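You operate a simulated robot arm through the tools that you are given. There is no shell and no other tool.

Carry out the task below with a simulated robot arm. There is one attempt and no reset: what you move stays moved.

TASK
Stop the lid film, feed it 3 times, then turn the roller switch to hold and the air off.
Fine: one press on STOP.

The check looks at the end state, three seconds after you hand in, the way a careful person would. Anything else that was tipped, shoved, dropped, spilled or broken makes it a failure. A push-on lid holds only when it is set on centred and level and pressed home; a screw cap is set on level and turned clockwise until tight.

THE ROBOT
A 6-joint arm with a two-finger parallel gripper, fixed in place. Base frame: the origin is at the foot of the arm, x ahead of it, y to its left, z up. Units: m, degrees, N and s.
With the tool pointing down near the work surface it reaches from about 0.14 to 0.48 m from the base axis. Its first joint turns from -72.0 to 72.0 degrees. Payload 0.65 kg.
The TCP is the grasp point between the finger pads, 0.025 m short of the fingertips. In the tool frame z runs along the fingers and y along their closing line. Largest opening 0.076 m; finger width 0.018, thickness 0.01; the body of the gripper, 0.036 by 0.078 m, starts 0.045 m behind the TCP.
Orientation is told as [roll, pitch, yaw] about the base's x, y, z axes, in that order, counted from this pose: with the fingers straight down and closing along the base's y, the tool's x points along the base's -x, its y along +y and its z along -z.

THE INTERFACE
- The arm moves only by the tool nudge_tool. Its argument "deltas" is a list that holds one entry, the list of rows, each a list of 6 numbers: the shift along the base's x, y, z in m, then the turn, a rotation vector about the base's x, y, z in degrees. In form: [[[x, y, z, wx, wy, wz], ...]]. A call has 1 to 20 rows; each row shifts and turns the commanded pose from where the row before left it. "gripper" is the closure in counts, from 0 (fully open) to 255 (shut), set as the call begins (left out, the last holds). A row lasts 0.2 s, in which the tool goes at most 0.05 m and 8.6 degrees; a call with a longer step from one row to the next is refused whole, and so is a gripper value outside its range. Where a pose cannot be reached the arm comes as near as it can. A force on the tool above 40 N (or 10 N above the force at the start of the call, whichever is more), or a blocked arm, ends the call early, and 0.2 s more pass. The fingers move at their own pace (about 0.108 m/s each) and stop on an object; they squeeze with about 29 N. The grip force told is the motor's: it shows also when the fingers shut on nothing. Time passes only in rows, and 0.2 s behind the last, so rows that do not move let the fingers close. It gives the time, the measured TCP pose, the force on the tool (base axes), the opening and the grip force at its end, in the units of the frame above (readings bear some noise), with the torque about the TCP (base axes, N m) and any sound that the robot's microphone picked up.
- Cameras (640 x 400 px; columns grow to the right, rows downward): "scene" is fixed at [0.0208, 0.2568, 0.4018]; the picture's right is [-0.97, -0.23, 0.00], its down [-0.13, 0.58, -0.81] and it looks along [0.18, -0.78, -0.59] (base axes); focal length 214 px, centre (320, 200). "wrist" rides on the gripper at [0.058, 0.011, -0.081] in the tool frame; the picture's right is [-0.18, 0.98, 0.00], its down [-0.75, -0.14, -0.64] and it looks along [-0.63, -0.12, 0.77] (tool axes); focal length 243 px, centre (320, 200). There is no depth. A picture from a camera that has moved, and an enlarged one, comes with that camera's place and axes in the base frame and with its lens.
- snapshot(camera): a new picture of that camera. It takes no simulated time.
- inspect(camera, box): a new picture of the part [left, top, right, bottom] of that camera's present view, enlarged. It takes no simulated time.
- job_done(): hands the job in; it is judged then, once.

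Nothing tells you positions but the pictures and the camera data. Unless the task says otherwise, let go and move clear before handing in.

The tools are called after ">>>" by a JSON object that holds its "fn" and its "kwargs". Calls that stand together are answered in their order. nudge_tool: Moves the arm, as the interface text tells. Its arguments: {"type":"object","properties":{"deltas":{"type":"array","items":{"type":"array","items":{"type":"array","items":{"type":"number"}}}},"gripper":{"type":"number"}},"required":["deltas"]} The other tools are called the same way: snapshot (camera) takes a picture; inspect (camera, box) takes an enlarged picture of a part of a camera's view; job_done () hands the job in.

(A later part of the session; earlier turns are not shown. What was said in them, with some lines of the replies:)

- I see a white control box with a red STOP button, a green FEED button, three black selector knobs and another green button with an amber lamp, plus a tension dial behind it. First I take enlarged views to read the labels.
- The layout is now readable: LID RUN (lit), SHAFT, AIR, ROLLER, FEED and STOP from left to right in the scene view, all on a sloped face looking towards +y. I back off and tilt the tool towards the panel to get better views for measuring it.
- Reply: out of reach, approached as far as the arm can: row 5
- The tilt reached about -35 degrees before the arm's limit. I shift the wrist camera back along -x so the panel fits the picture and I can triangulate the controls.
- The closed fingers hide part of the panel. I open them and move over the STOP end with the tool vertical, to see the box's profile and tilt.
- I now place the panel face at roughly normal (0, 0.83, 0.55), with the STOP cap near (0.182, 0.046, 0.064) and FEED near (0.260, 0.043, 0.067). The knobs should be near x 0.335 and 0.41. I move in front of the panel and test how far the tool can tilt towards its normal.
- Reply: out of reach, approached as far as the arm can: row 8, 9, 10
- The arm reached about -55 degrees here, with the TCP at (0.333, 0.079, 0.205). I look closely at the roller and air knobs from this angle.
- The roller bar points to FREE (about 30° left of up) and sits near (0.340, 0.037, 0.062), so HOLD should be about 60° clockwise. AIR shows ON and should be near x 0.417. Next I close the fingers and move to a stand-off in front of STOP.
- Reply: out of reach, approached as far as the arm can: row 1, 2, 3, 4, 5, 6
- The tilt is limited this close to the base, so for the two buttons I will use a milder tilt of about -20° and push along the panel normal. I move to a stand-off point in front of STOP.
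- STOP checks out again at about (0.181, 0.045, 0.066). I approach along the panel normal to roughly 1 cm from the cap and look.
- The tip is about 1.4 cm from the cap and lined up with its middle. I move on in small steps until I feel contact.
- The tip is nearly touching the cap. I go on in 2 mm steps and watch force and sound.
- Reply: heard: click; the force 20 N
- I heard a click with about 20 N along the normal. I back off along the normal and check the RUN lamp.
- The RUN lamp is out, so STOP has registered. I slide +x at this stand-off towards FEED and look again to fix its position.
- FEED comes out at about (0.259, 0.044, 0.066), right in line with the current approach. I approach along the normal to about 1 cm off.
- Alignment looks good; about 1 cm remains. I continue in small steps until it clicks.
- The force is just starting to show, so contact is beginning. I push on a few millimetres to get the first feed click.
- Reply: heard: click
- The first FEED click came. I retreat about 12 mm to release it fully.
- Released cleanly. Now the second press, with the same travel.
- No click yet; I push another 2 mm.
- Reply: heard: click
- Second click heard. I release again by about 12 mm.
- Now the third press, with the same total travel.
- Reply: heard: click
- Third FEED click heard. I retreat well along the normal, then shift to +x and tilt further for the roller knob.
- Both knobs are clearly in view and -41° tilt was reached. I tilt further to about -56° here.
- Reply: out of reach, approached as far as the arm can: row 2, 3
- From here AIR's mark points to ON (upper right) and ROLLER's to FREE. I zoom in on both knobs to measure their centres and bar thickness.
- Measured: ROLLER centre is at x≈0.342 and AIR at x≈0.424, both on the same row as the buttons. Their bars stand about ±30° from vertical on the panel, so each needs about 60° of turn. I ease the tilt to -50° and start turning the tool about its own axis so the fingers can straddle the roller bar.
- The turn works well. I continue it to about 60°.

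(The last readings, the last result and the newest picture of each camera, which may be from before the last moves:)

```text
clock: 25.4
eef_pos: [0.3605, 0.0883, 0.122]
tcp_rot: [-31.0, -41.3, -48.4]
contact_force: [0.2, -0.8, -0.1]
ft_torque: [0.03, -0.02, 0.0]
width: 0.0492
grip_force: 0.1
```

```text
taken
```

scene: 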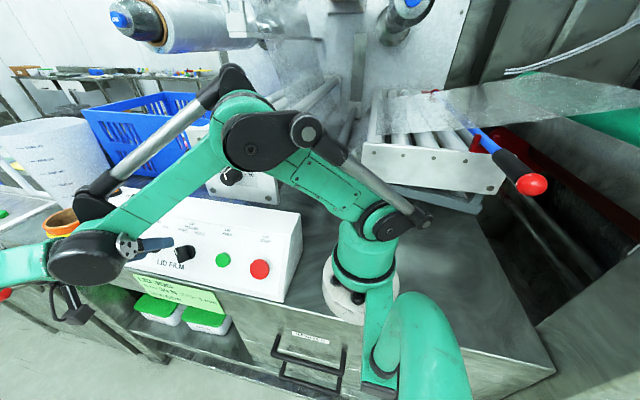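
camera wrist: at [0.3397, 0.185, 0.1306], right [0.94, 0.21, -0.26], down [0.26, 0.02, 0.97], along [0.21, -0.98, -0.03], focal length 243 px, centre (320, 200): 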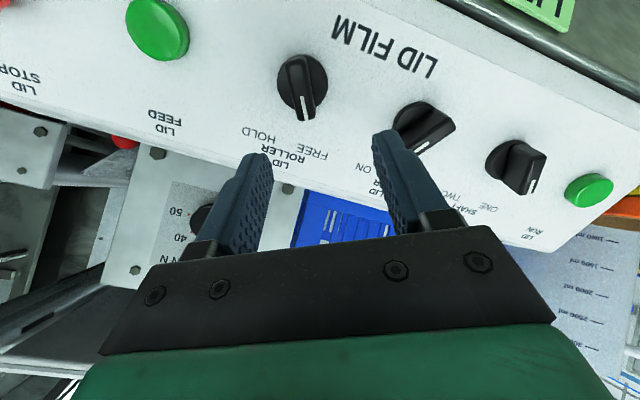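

The fingers now line up across the roller bar. I shift to a stand-off straight in front of the roller knob, about 3 cm out along the normal.

>>> {"fn": "nudge_tool", "kwargs": {"deltas": [[[-0.0093, 0, -0.006, 0, 0, 0], [-0.0092, -0.0005, -0.0194, 0, 0, 0]]]}}

>>> {"fn": "snapshot", "kwargs": {"camera": "wrist"}}

>>> {"fn": "inspect", "kwargs": {"camera": "wrist", "box": [200, 20, 440, 190]}}

>>> {"fn": "inspect", "kwargs": {"camera": "scene", "box": [100, 200, 260, 300]}}

```text
clock: 26.0
eef_pos: [0.3396, 0.0874, 0.0962]
tcp_rot: [-31.0, -41.2, -48.2]
contact_force: [-0.5, -0.3, 0.0]
ft_torque: [0.02, 0.01, 0.0]
width: 0.0492
grip_force: 0.0
```

```text
taken
camera wrist: at [0.3209, 0.1848, 0.1055], right [0.94, 0.21, -0.26], down [0.26, 0.02, 0.97], along [0.21, -0.98, -0.03], focal length 243 px, centre (320, 200)
```

wrist: 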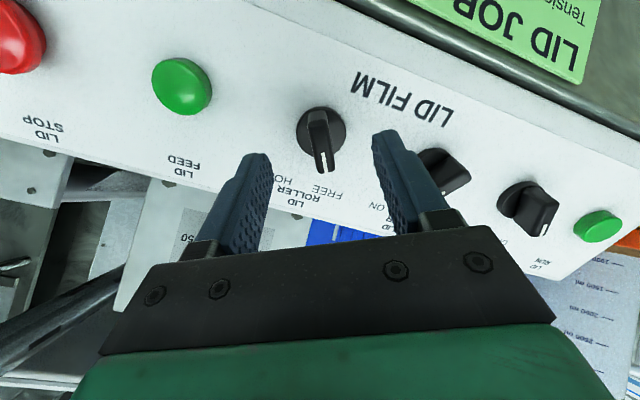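

```text
2.35 times, centred on (320, 105) of wrist
camera zoom: at [0.3209, 0.1848, 0.1055], right [0.94, 0.21, -0.26], down [0.26, 0.02, 0.97], along [0.21, -0.98, -0.03], focal length 571 px, centre (320, 424)
```

zoom: 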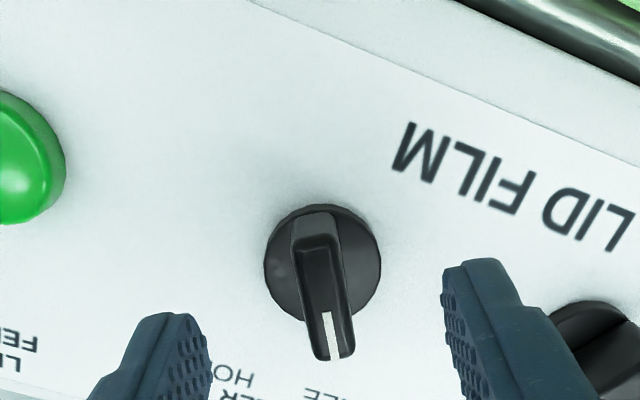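

```text
4.00 times, centred on (180, 250) of scene
camera zoom: at [0.0208, 0.2568, 0.4018], right [-0.97, -0.23, 0.0], down [-0.13, 0.58, -0.81], along [0.18, -0.78, -0.59], focal length 858 px, centre (880, 0)
```

zoom: 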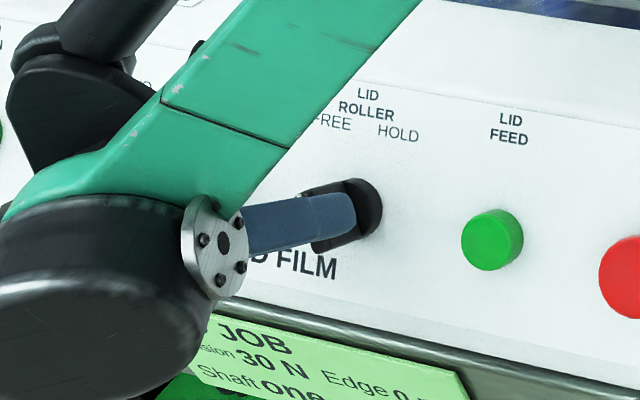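

The knob sits centred between the fingers. I move straight in along the normal by 2.7 cm so the pads straddle the bar.

>>> {"fn": "nudge_tool", "kwargs": {"deltas": [[[0.0005, -0.0075, -0.005, 0, 0, 0], [0.0005, -0.0075, -0.005, 0, 0, 0], [0, -0.0075, -0.005, 0, 0, 0]]]}}

>>> {"fn": "inspect", "kwargs": {"camera": "wrist", "box": [200, 40, 440, 210]}}

>>> {"fn": "inspect", "kwargs": {"camera": "scene", "box": [100, 200, 260, 300]}}

```text
clock: 26.8
eef_pos: [0.3409, 0.0655, 0.0821]
tcp_rot: [-31.1, -41.2, -48.2]
contact_force: [-0.3, 0.5, -1.0]
ft_torque: [0.01, 0.03, 0.02]
width: 0.0494
grip_force: 0.0
```

```text
2.35 times, centred on (320, 125) of wrist
camera zoom: at [0.3217, 0.1621, 0.0903], right [0.94, 0.21, -0.26], down [0.26, 0.02, 0.97], along [0.21, -0.98, -0.03], focal length 571 px, centre (320, 376)
```

zoom: 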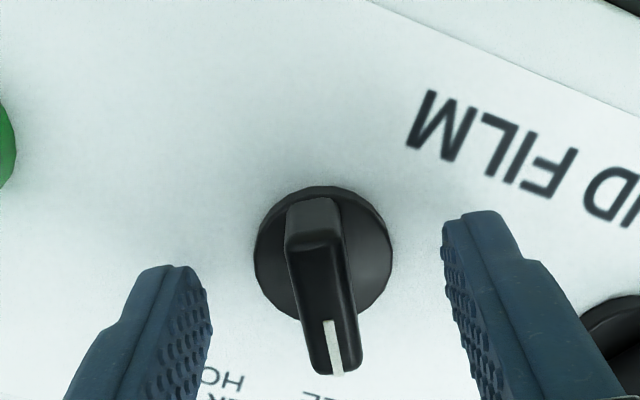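

```text
4.00 times, centred on (180, 250) of scene
camera zoom: at [0.0208, 0.2568, 0.4018], right [-0.97, -0.23, 0.0], down [-0.13, 0.58, -0.81], along [0.18, -0.78, -0.59], focal length 858 px, centre (880, 0)
```

zoom: 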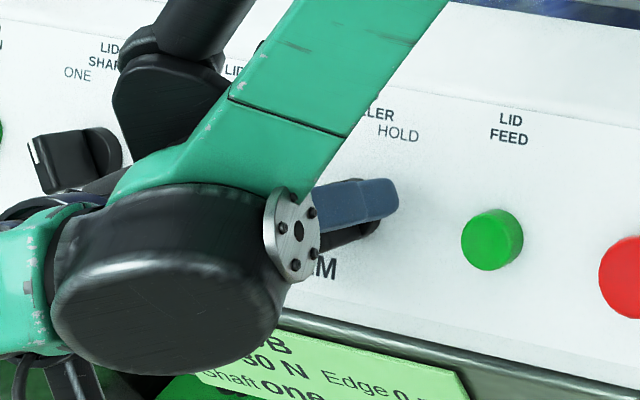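

The bar is centred between the pads. I go 3 mm deeper and close the fingers on it.

>>> {"fn": "nudge_tool", "kwargs": {"deltas": [[[0, -0.0025, -0.0017, 0, 0, 0]]]}}

>>> {"fn": "nudge_tool", "kwargs": {"deltas": [[[0, 0, 0, 0, 0, 0], [0, 0, 0, 0, 0, 0], [0, 0, 0, 0, 0, 0]]], "gripper": 230}}

>>> {"fn": "inspect", "kwargs": {"camera": "wrist", "box": [200, 40, 440, 210]}}

```text
clock: 27.2
eef_pos: [0.3417, 0.0626, 0.0799]
tcp_rot: [-31.0, -41.2, -48.2]
contact_force: [0.8, 0.0, 0.1]
ft_torque: [-0.02, -0.01, 0.02]
width: 0.0494
grip_force: 0.0
```

```text
clock: 28.0
eef_pos: [0.3408, 0.0631, 0.0801]
tcp_rot: [-31.0, -41.2, -48.3]
contact_force: [7.0, -0.7, -2.7]
ft_torque: [0.06, -0.01, 0.0]
width: 0.0134
grip_force: 3.8
```

```text
2.35 times, centred on (320, 125) of wrist
camera zoom: at [0.3217, 0.1598, 0.0887], right [0.94, 0.21, -0.26], down [0.26, 0.02, 0.97], along [0.21, -0.98, -0.03], focal length 571 px, centre (320, 376)
```

zoom: 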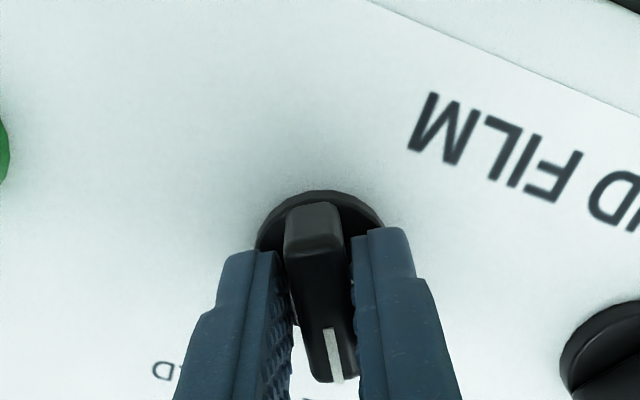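

The fingers are on the bar (13 mm wide) with a small side load in +x. I shift 1 mm that way to centre and squeeze fully.

>>> {"fn": "nudge_tool", "kwargs": {"deltas": [[[0.001, 0.0002, -0.0003, 0, 0, 0], [0, 0, 0, 0, 0, 0], [0, 0, 0, 0, 0, 0]]], "gripper": 255}}

>>> {"fn": "inspect", "kwargs": {"camera": "wrist", "box": [200, 40, 440, 210]}}

```text
clock: 28.8
eef_pos: [0.3414, 0.0639, 0.0808]
tcp_rot: [-31.0, -41.1, -48.2]
contact_force: [2.4, -2.4, 0.4]
ft_torque: [-0.44, 0.26, -0.37]
width: 0.0114
grip_force: 32.5
```

```text
2.35 times, centred on (320, 125) of wrist
camera zoom: at [0.3226, 0.1601, 0.0883], right [0.94, 0.21, -0.26], down [0.26, 0.02, 0.96], along [0.21, -0.98, -0.03], focal length 571 px, centre (320, 376)
```

zoom: 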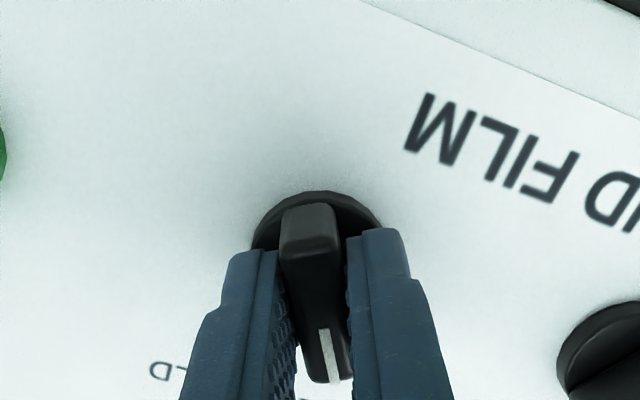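

Firm grip on the bar (11.4 mm, about 32 N). I turn clockwise about the panel normal, 30° first.

>>> {"fn": "nudge_tool", "kwargs": {"deltas": [[[-0.0002, 0, 0, 0, -6.25, -4.15], [-0.0002, 0, 0, 0, -6.25, -4.15], [-0.0002, 0.0001, -0.0001, 0, -6.25, -4.15], [-0.0002, 0.0001, -0.0001, 0, -6.25, -4.15]]]}}

>>> {"fn": "snapshot", "kwargs": {"camera": "wrist"}}

```text
clock: 29.8
eef_pos: [0.3417, 0.0633, 0.0791]
tcp_rot: [2.8, -50.4, -89.8]
contact_force: [4.4, 1.9, 0.4]
ft_torque: [-0.21, 0.32, -0.45]
width: 0.0118
grip_force: 32.8
```

```text
taken
camera wrist: at [0.3478, 0.1621, 0.0853], right [0.98, -0.08, 0.17], down [-0.17, 0.01, 0.98], along [-0.08, -1.0, 0.0], focal length 243 px, centre (320, 200)
```

wrist: 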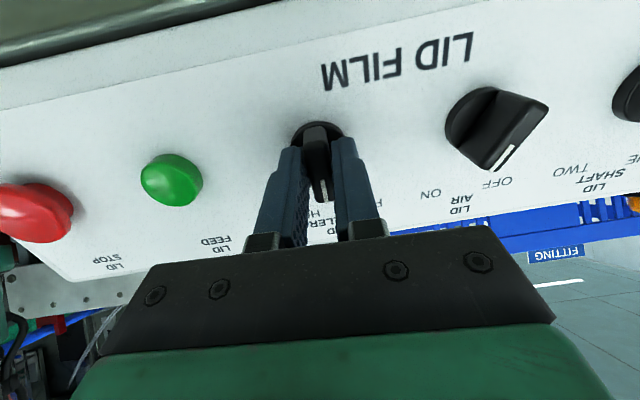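

Halfway there. Before finishing, I check the AIR mark and the roller bar in a close-up.

>>> {"fn": "inspect", "kwargs": {"camera": "wrist", "box": [270, 70, 590, 230]}}

>>> {"fn": "nudge_tool", "kwargs": {"deltas": [[[-0.0002, 0.0001, -0.0001, 0, -6.25, -4.15], [-0.0002, 0.0001, -0.0001, 0, -6.25, -4.15], [-0.0002, 0.0001, -0.0001, 0, -6.25, -4.15]]]}}

>>> {"fn": "snapshot", "kwargs": {"camera": "wrist"}}

```text
2.00 times, centred on (430, 150) of wrist
camera zoom: at [0.3478, 0.1621, 0.0853], right [0.98, -0.08, 0.17], down [-0.17, 0.01, 0.98], along [-0.08, -1.0, 0.0], focal length 485 px, centre (100, 300)
```

zoom: 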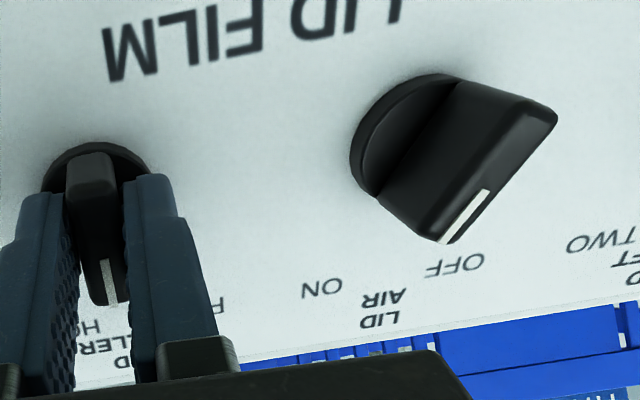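

```text
clock: 30.6
eef_pos: [0.3419, 0.0643, 0.0793]
tcp_rot: [29.7, -45.1, -122.6]
contact_force: [21.1, -3.1, -2.9]
ft_torque: [-0.1, 0.22, -0.35]
width: 0.0118
grip_force: 32.3
```

```text
taken
camera wrist: at [0.3662, 0.1588, 0.0904], right [0.84, -0.28, 0.47], down [-0.47, 0.08, 0.88], along [-0.28, -0.96, -0.06], focal length 243 px, centre (320, 200)
```

wrist: 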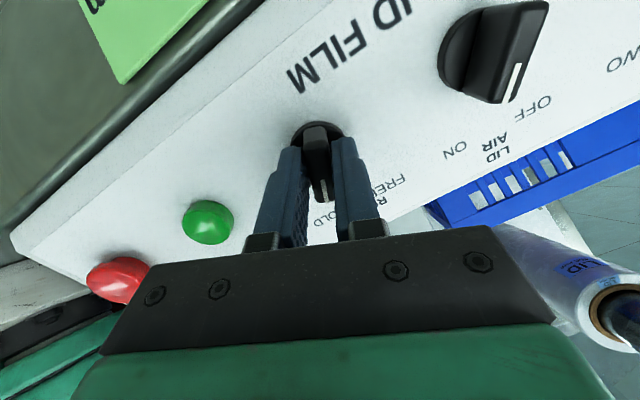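

The turn is at about 52° with some side load of 21 N in +x and no torque about the knob axis. I relieve the side load by shifting +x slightly and finish the last part of the turn.

>>> {"fn": "nudge_tool", "kwargs": {"deltas": [[[0.0015, 0, 0, 0, 0, 0], [0.0003, 0, 0, 0, -3.1, -2.1]]]}}

```text
clock: 31.2
eef_pos: [0.3413, 0.0639, 0.078]
tcp_rot: [32.8, -43.6, -127.0]
contact_force: [-19.2, -4.3, -2.4]
ft_torque: [1.02, 0.24, -0.42]
width: 0.0115
grip_force: 32.0
```

That overshot a little; I shift back 0.8 mm and add the remaining few degrees.

>>> {"fn": "nudge_tool", "kwargs": {"deltas": [[[-0.0009, 0, 0, 0, 0, 0], [0, 0, 0, 0, -2.5, -1.66]]]}}

>>> {"fn": "inspect", "kwargs": {"camera": "wrist", "box": [200, 80, 440, 230]}}

```text
clock: 31.8
eef_pos: [0.3409, 0.0625, 0.0804]
tcp_rot: [35.6, -42.0, -130.3]
contact_force: [-17.8, -1.6, -9.9]
ft_torque: [0.02, 0.64, -0.9]
width: 0.0117
grip_force: 31.8
```

```text
2.67 times, centred on (320, 155) of wrist
camera zoom: at [0.3714, 0.1571, 0.0929], right [0.77, -0.33, 0.55], down [-0.54, 0.12, 0.83], along [-0.34, -0.94, -0.09], focal length 647 px, centre (320, 320)
```

zoom: 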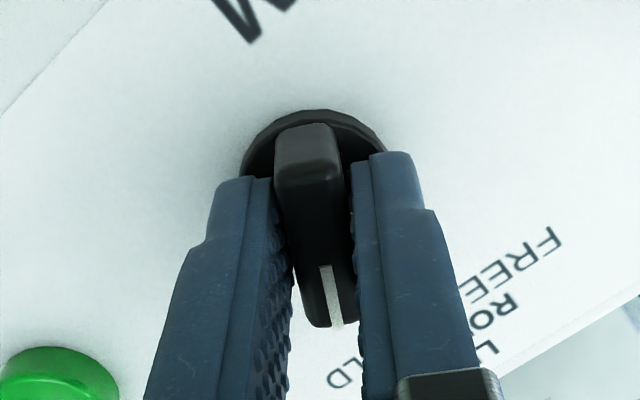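

The tool has turned 59–60° from its start. I open the fingers and look at where the roller mark now points.

>>> {"fn": "nudge_tool", "kwargs": {"deltas": [[[-0.0004, 0, 0, 0, 0, 0], [0, 0, 0, 0, 0, 0]]], "gripper": 120}}

>>> {"fn": "nudge_tool", "kwargs": {"deltas": [[[0, 0.0083, 0.0055, 0, 0, 0], [0, 0.0125, 0.0083, 0, 0, 0], [0, 0.0125, 0.0083, 0, 0, 0]]]}}

>>> {"fn": "snapshot", "kwargs": {"camera": "wrist"}}

>>> {"fn": "inspect", "kwargs": {"camera": "wrist", "box": [220, 60, 420, 185]}}

>>> {"fn": "inspect", "kwargs": {"camera": "scene", "box": [100, 200, 300, 325]}}

```text
clock: 32.4
eef_pos: [0.3419, 0.0635, 0.0798]
tcp_rot: [35.9, -41.9, -130.4]
contact_force: [-0.5, 0.1, 0.8]
ft_torque: [-0.05, -0.01, 0.0]
width: 0.0398
grip_force: 0.0
```

```text
clock: 33.2
eef_pos: [0.341, 0.0967, 0.1013]
tcp_rot: [35.8, -41.8, -130.4]
contact_force: [0.9, -0.3, 0.1]
ft_torque: [0.02, 0.02, 0.01]
width: 0.0401
grip_force: 0.0
```

```text
taken
camera wrist: at [0.3711, 0.1904, 0.1154], right [0.77, -0.33, 0.55], down [-0.55, 0.11, 0.83], along [-0.34, -0.94, -0.09], focal length 243 px, centre (320, 200)
```

wrist: 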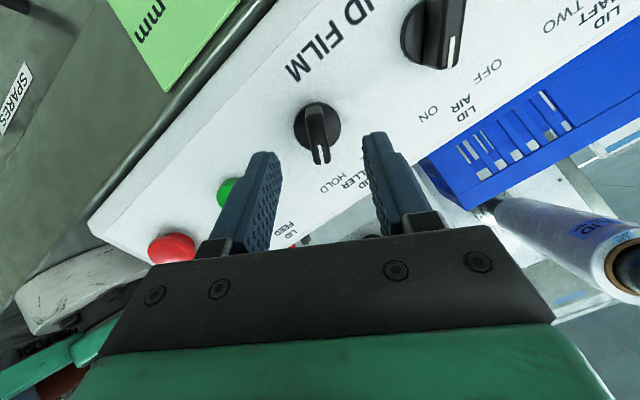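

```text
3.20 times, centred on (320, 122) of wrist
camera zoom: at [0.3711, 0.1904, 0.1154], right [0.77, -0.33, 0.55], down [-0.55, 0.11, 0.83], along [-0.34, -0.94, -0.09], focal length 776 px, centre (320, 448)
```

zoom: 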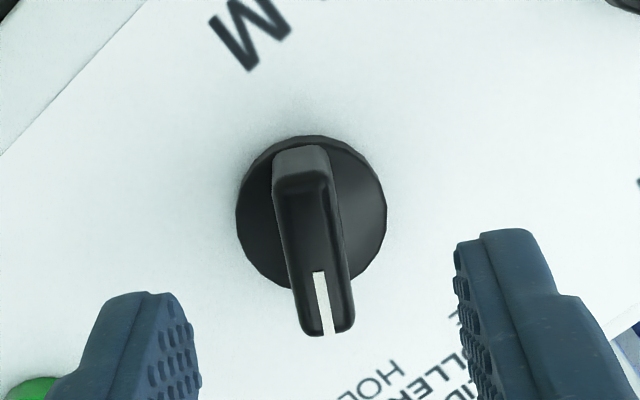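

```text
3.20 times, centred on (200, 262) of scene
camera zoom: at [0.0208, 0.2568, 0.4018], right [-0.97, -0.23, 0.0], down [-0.13, 0.58, -0.81], along [0.18, -0.78, -0.59], focal length 686 px, centre (704, 0)
```

zoom: 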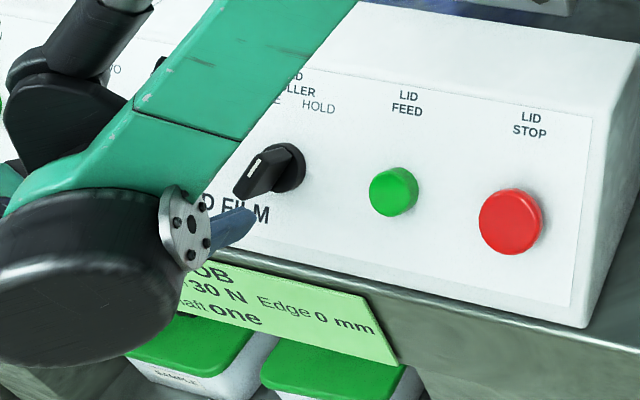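

The roller mark now leans to the HOLD side. The tool is already at the right twist for the AIR bar, so I slide +x by about 8.2 cm at this stand-off.

>>> {"fn": "nudge_tool", "kwargs": {"deltas": [[[0.0206, 0, 0, 0, 0, 0], [0.0206, 0, 0, 0, 0, 0], [0.0206, 0, 0, 0, 0, 0], [0.0206, 0, 0, 0, 0, 0]]]}}

>>> {"fn": "snapshot", "kwargs": {"camera": "wrist"}}

>>> {"fn": "inspect", "kwargs": {"camera": "wrist", "box": [200, 40, 440, 190]}}

>>> {"fn": "snapshot", "kwargs": {"camera": "scene"}}

```text
clock: 34.2
eef_pos: [0.4238, 0.0967, 0.103]
tcp_rot: [35.8, -41.9, -130.4]
contact_force: [0.2, 0.2, -0.5]
ft_torque: [0.01, 0.02, 0.01]
width: 0.04
grip_force: 0.0
```

```text
taken
camera wrist: at [0.4539, 0.1902, 0.1157], right [0.77, -0.33, 0.55], down [-0.55, 0.11, 0.83], along [-0.34, -0.94, -0.09], focal length 243 px, centre (320, 200)
```

wrist: 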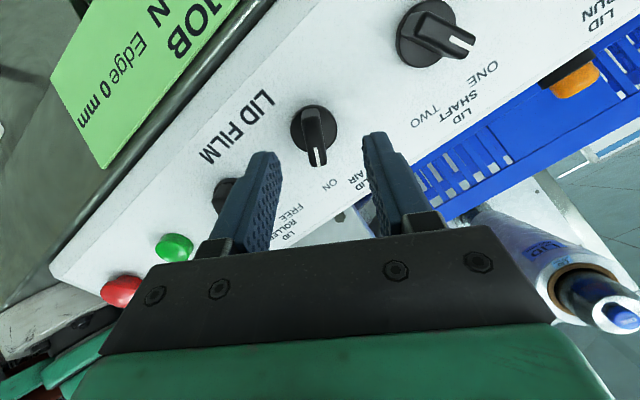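

```text
2.67 times, centred on (320, 115) of wrist
camera zoom: at [0.4539, 0.1902, 0.1157], right [0.77, -0.33, 0.55], down [-0.55, 0.11, 0.83], along [-0.34, -0.94, -0.09], focal length 647 px, centre (320, 427)
```

zoom: 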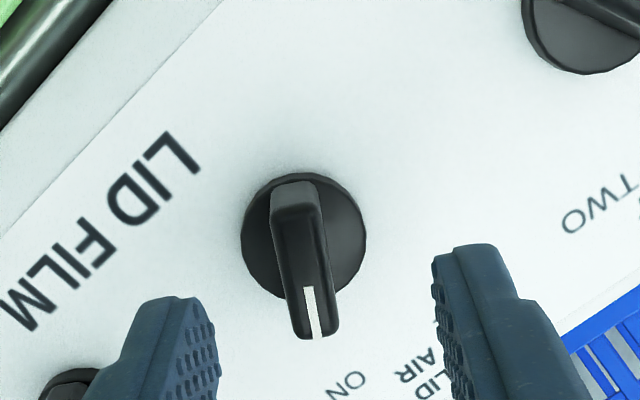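

```text
taken
```

scene: 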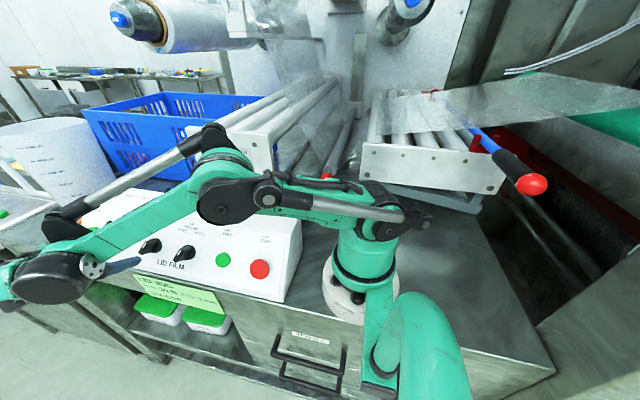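

AIR lines up like the roller did, about 3 mm to -x of my estimate. I correct x by -3.4 mm and move in most of the way.

>>> {"fn": "nudge_tool", "kwargs": {"deltas": [[[-0.0034, 0, 0, 0, 0, 0], [0, -0.0083, -0.0055, 0, 0, 0], [0, -0.0083, -0.0055, 0, 0, 0], [0, -0.0083, -0.0055, 0, 0, 0]]]}}

>>> {"fn": "inspect", "kwargs": {"camera": "wrist", "box": [200, 60, 440, 210]}}

>>> {"fn": "inspect", "kwargs": {"camera": "scene", "box": [60, 200, 260, 325]}}

```text
clock: 35.2
eef_pos: [0.4207, 0.072, 0.0835]
tcp_rot: [35.6, -41.9, -130.3]
contact_force: [0.1, 0.3, 0.3]
ft_torque: [0.02, 0.01, -0.04]
width: 0.0402
grip_force: 0.1
```

```text
2.67 times, centred on (320, 135) of wrist
camera zoom: at [0.4502, 0.1653, 0.0985], right [0.77, -0.33, 0.55], down [-0.55, 0.11, 0.83], along [-0.34, -0.94, -0.09], focal length 647 px, centre (320, 373)
```

zoom: 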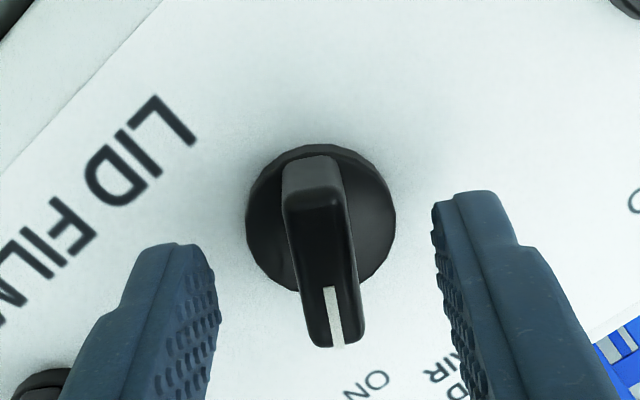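

```text
3.20 times, centred on (160, 262) of scene
camera zoom: at [0.0208, 0.2568, 0.4018], right [-0.97, -0.23, 0.0], down [-0.13, 0.58, -0.81], along [0.18, -0.78, -0.59], focal length 686 px, centre (832, 0)
```

zoom: 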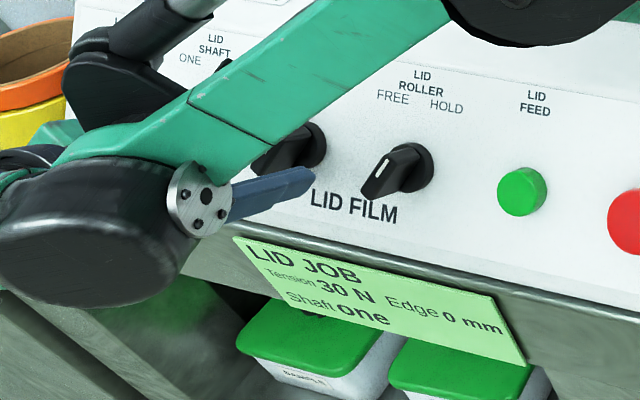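

The bar is centred. I go the last 9 mm in and close gently first.

>>> {"fn": "nudge_tool", "kwargs": {"deltas": [[[0, -0.0042, -0.0028, 0, 0, 0], [0, -0.0037, -0.0025, 0, 0, 0]]]}}

>>> {"fn": "nudge_tool", "kwargs": {"deltas": [[[0, 0, 0, 0, 0, 0], [0, 0, 0, 0, 0, 0], [0, 0, 0, 0, 0, 0]]], "gripper": 228}}

>>> {"fn": "inspect", "kwargs": {"camera": "wrist", "box": [200, 60, 440, 210]}}

```text
clock: 35.8
eef_pos: [0.4201, 0.0639, 0.0794]
tcp_rot: [35.7, -41.9, -130.4]
contact_force: [-0.1, 0.0, 0.1]
ft_torque: [0.01, 0.02, 0.01]
width: 0.0405
grip_force: 0.2
```

```text
clock: 36.6
eef_pos: [0.4209, 0.0639, 0.0787]
tcp_rot: [35.8, -41.9, -130.4]
contact_force: [6.1, -2.1, 0.3]
ft_torque: [0.04, -0.02, 0.05]
width: 0.0136
grip_force: 2.8
```

```text
2.67 times, centred on (320, 135) of wrist
camera zoom: at [0.4506, 0.1575, 0.093], right [0.77, -0.33, 0.55], down [-0.55, 0.11, 0.83], along [-0.34, -0.94, -0.09], focal length 647 px, centre (320, 373)
```

zoom: 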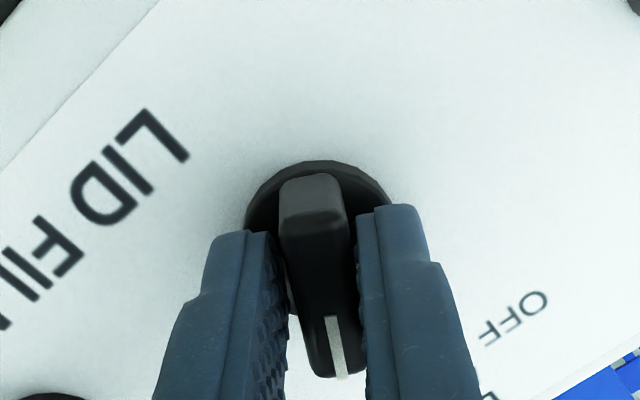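

Same small +x load as with the roller. I shift 1 mm and squeeze fully.

>>> {"fn": "nudge_tool", "kwargs": {"deltas": [[[0.0009, -0.0002, 0.0004, 0, 0, 0], [0, 0, 0, 0, 0, 0], [0, 0, 0, 0, 0, 0]]], "gripper": 255}}

```text
clock: 37.4
eef_pos: [0.4213, 0.0632, 0.0795]
tcp_rot: [35.6, -41.9, -130.5]
contact_force: [4.5, -3.9, -7.3]
ft_torque: [0.6, 0.17, -0.28]
width: 0.0121
grip_force: 32.6
```

Firm grip on the AIR bar. I turn it counter-clockwise about the panel normal, 30° first.

>>> {"fn": "nudge_tool", "kwargs": {"deltas": [[[0, 0, 0, 0, 6.25, 4.15], [0, 0, 0, 0, 6.25, 4.15], [0, 0, 0, 0, 6.25, 4.15], [0, 0, 0, 0, 6.25, 4.15]]]}}

>>> {"fn": "inspect", "kwargs": {"camera": "wrist", "box": [200, 60, 440, 210]}}

```text
clock: 38.4
eef_pos: [0.423, 0.0639, 0.0801]
tcp_rot: [1.4, -50.6, -88.2]
contact_force: [5.9, -0.7, 0.9]
ft_torque: [0.27, 0.26, -0.36]
width: 0.0117
grip_force: 32.1
```

```text
2.67 times, centred on (320, 135) of wrist
camera zoom: at [0.4273, 0.1625, 0.0857], right [0.99, -0.07, 0.16], down [-0.16, 0.01, 0.99], along [-0.07, -1.0, 0.0], focal length 647 px, centre (320, 373)
```

zoom: 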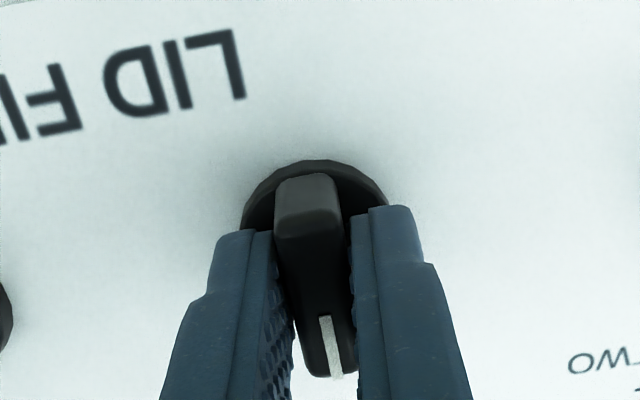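

Going well with low forces. I turn the remaining 30°.

>>> {"fn": "nudge_tool", "kwargs": {"deltas": [[[0.0002, 0, 0, 0, 6.25, 4.15], [0, 0, 0, 0, 6.25, 4.15], [0, 0, 0, 0, 6.25, 4.15], [0, 0, 0, 0, 6.25, 4.15]]]}}

>>> {"fn": "snapshot", "kwargs": {"camera": "wrist"}}

```text
clock: 39.4
eef_pos: [0.4219, 0.0632, 0.0799]
tcp_rot: [-31.8, -40.8, -47.3]
contact_force: [22.2, 2.1, 17.8]
ft_torque: [-0.62, -0.36, -0.38]
width: 0.0113
grip_force: 32.1
```

```text
taken
camera wrist: at [0.4018, 0.1603, 0.0888], right [0.94, 0.22, -0.27], down [0.27, 0.03, 0.96], along [0.22, -0.98, -0.03], focal length 243 px, centre (320, 200)
```

wrist: 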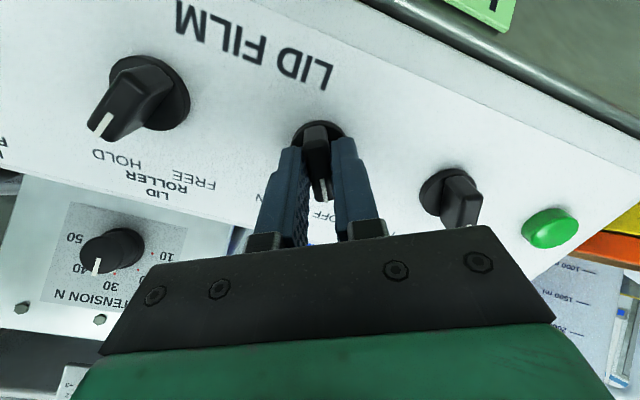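

The AIR bar is turned about 60° and now meets some resistance, as at an end position; the roller mark clearly points to HOLD. I open the fingers and retreat.

>>> {"fn": "nudge_tool", "kwargs": {"deltas": [[[0, 0, 0, 0, 0, 0], [0, 0, 0, 0, 0, 0]]], "gripper": 120}}

>>> {"fn": "nudge_tool", "kwargs": {"deltas": [[[0, 0.0083, 0.0055, 0, 0, 0], [0, 0.0125, 0.0083, 0, 0, 0], [0, 0.0125, 0.0083, 0, 0, 0], [0, 0.0125, 0.0083, 0, 0, 0]]]}}

>>> {"fn": "snapshot", "kwargs": {"camera": "wrist"}}

>>> {"fn": "inspect", "kwargs": {"camera": "wrist", "box": [80, 20, 320, 190]}}

>>> {"fn": "inspect", "kwargs": {"camera": "wrist", "box": [260, 60, 500, 220]}}

>>> {"fn": "inspect", "kwargs": {"camera": "scene", "box": [60, 180, 260, 305]}}

```text
clock: 40.0
eef_pos: [0.4213, 0.0626, 0.0807]
tcp_rot: [-31.7, -40.7, -47.5]
contact_force: [0.2, -0.3, 0.3]
ft_torque: [0.0, -0.03, 0.01]
width: 0.0402
grip_force: 0.0
```

```text
clock: 41.0
eef_pos: [0.4226, 0.1106, 0.1111]
tcp_rot: [-31.7, -40.8, -47.4]
contact_force: [-0.6, -1.2, 0.0]
ft_torque: [-0.01, 0.02, 0.03]
width: 0.0403
grip_force: 0.1
```

```text
taken
camera wrist: at [0.4012, 0.2064, 0.1188], right [0.94, 0.22, -0.27], down [0.27, 0.03, 0.96], along [0.21, -0.98, -0.03], focal length 243 px, centre (320, 200)
```

wrist: 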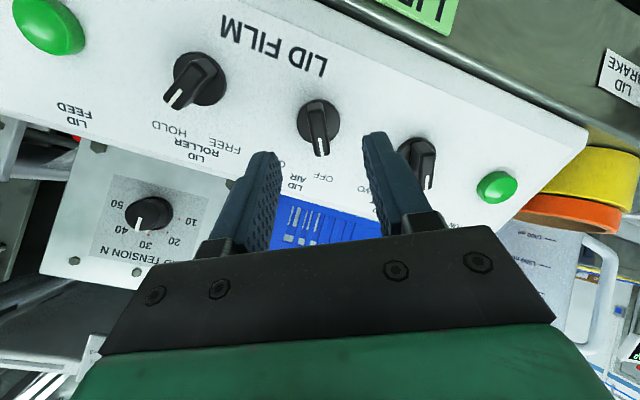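

```text
2.35 times, centred on (200, 105) of wrist
camera zoom: at [0.4012, 0.2064, 0.1188], right [0.94, 0.22, -0.27], down [0.27, 0.03, 0.96], along [0.21, -0.98, -0.03], focal length 571 px, centre (602, 424)
```

zoom: 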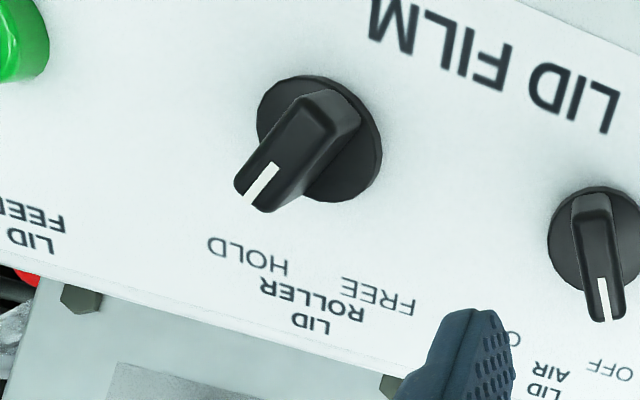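

```text
2.50 times, centred on (380, 140) of wrist
camera zoom: at [0.4012, 0.2064, 0.1188], right [0.94, 0.22, -0.27], down [0.27, 0.03, 0.96], along [0.21, -0.98, -0.03], focal length 606 px, centre (170, 350)
```

zoom: 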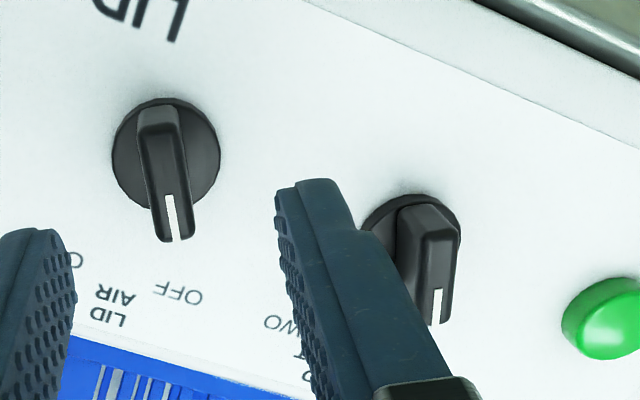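

```text
3.20 times, centred on (160, 242) of scene
camera zoom: at [0.0208, 0.2568, 0.4018], right [-0.97, -0.23, 0.0], down [-0.13, 0.58, -0.81], along [0.18, -0.78, -0.59], focal length 686 px, centre (832, 64)
```

zoom: 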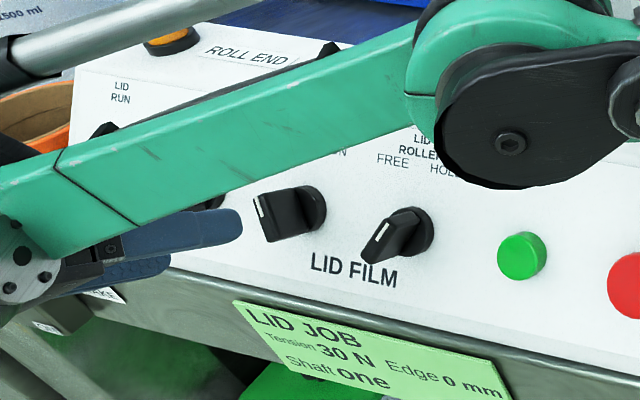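

AIR now points to OFF and ROLLER to HOLD, both at about 30° to their labels. I raise the arm clear and take a last look at everything.

>>> {"fn": "nudge_tool", "kwargs": {"deltas": [[[-0.01, 0.005, 0.03, 0, 0, 0], [-0.01, 0.005, 0.03, 0, 0, 0], [-0.01, 0.0, 0.03, 0, 0, 0], [-0.01, 0.0, 0.03, 0, 0, 0]]]}}

>>> {"fn": "snapshot", "kwargs": {"camera": "scene"}}

>>> {"fn": "snapshot", "kwargs": {"camera": "wrist"}}

>>> {"fn": "inspect", "kwargs": {"camera": "scene", "box": [60, 170, 320, 310]}}

```text
clock: 42.0
eef_pos: [0.3809, 0.1197, 0.2289]
tcp_rot: [-31.8, -40.8, -47.3]
contact_force: [-1.1, 0.5, -0.3]
ft_torque: [0.0, -0.04, 0.03]
width: 0.0401
grip_force: 0.0
```

```text
taken
```

scene: 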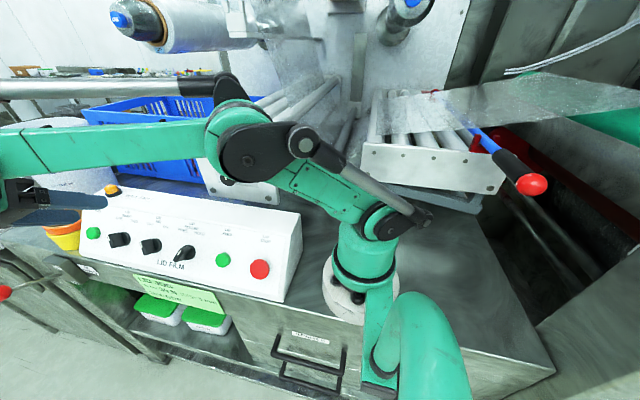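

```text
taken
camera wrist: at [0.3612, 0.2169, 0.2386], right [0.94, 0.22, -0.27], down [0.27, 0.03, 0.96], along [0.21, -0.98, -0.03], focal length 243 px, centre (320, 200)
```

wrist: 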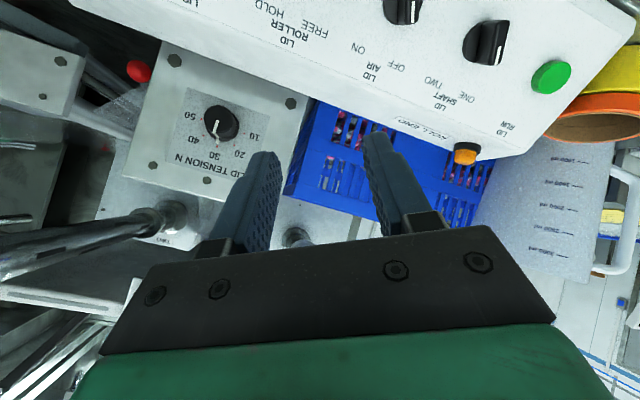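

```text
2.46 times, centred on (190, 240) of scene
camera zoom: at [0.0208, 0.2568, 0.4018], right [-0.97, -0.23, 0.0], down [-0.13, 0.58, -0.81], along [0.18, -0.78, -0.59], focal length 528 px, centre (640, 102)
```

zoom: 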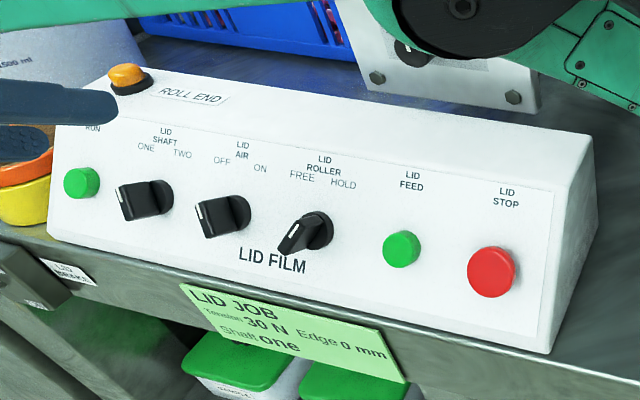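

The RUN lamp is out, STOP had one click and FEED had three. AIR points to OFF, ROLLER to HOLD and SHAFT is still on ONE. The gripper is open and clear of everything, so I hand the job in.

>>> {"fn": "job_done", "kwargs": {}}

```text
The job is handed in.
```

The lid film is stopped and has been fed three times. The roller switch is on HOLD and the air is OFF.

- **Stop:** one press on STOP, with a click. The RUN lamp went out and was still out at the end.
- **Feed:** three separate presses on FEED, each with its own click, and the button fully released between them. I did not see the film itself move, so the count rests on the clicks.
- **Roller and air:** I gripped each knob and turned it about 60°. In the last pictures their marks point to HOLD and OFF. Neither made a sound when turned, so this rests on the pictures alone.

The other controls were left alone; SHAFT still reads ONE. I saw nothing tipped or shoved. The gripper was open and clear of the panel when I handed in.
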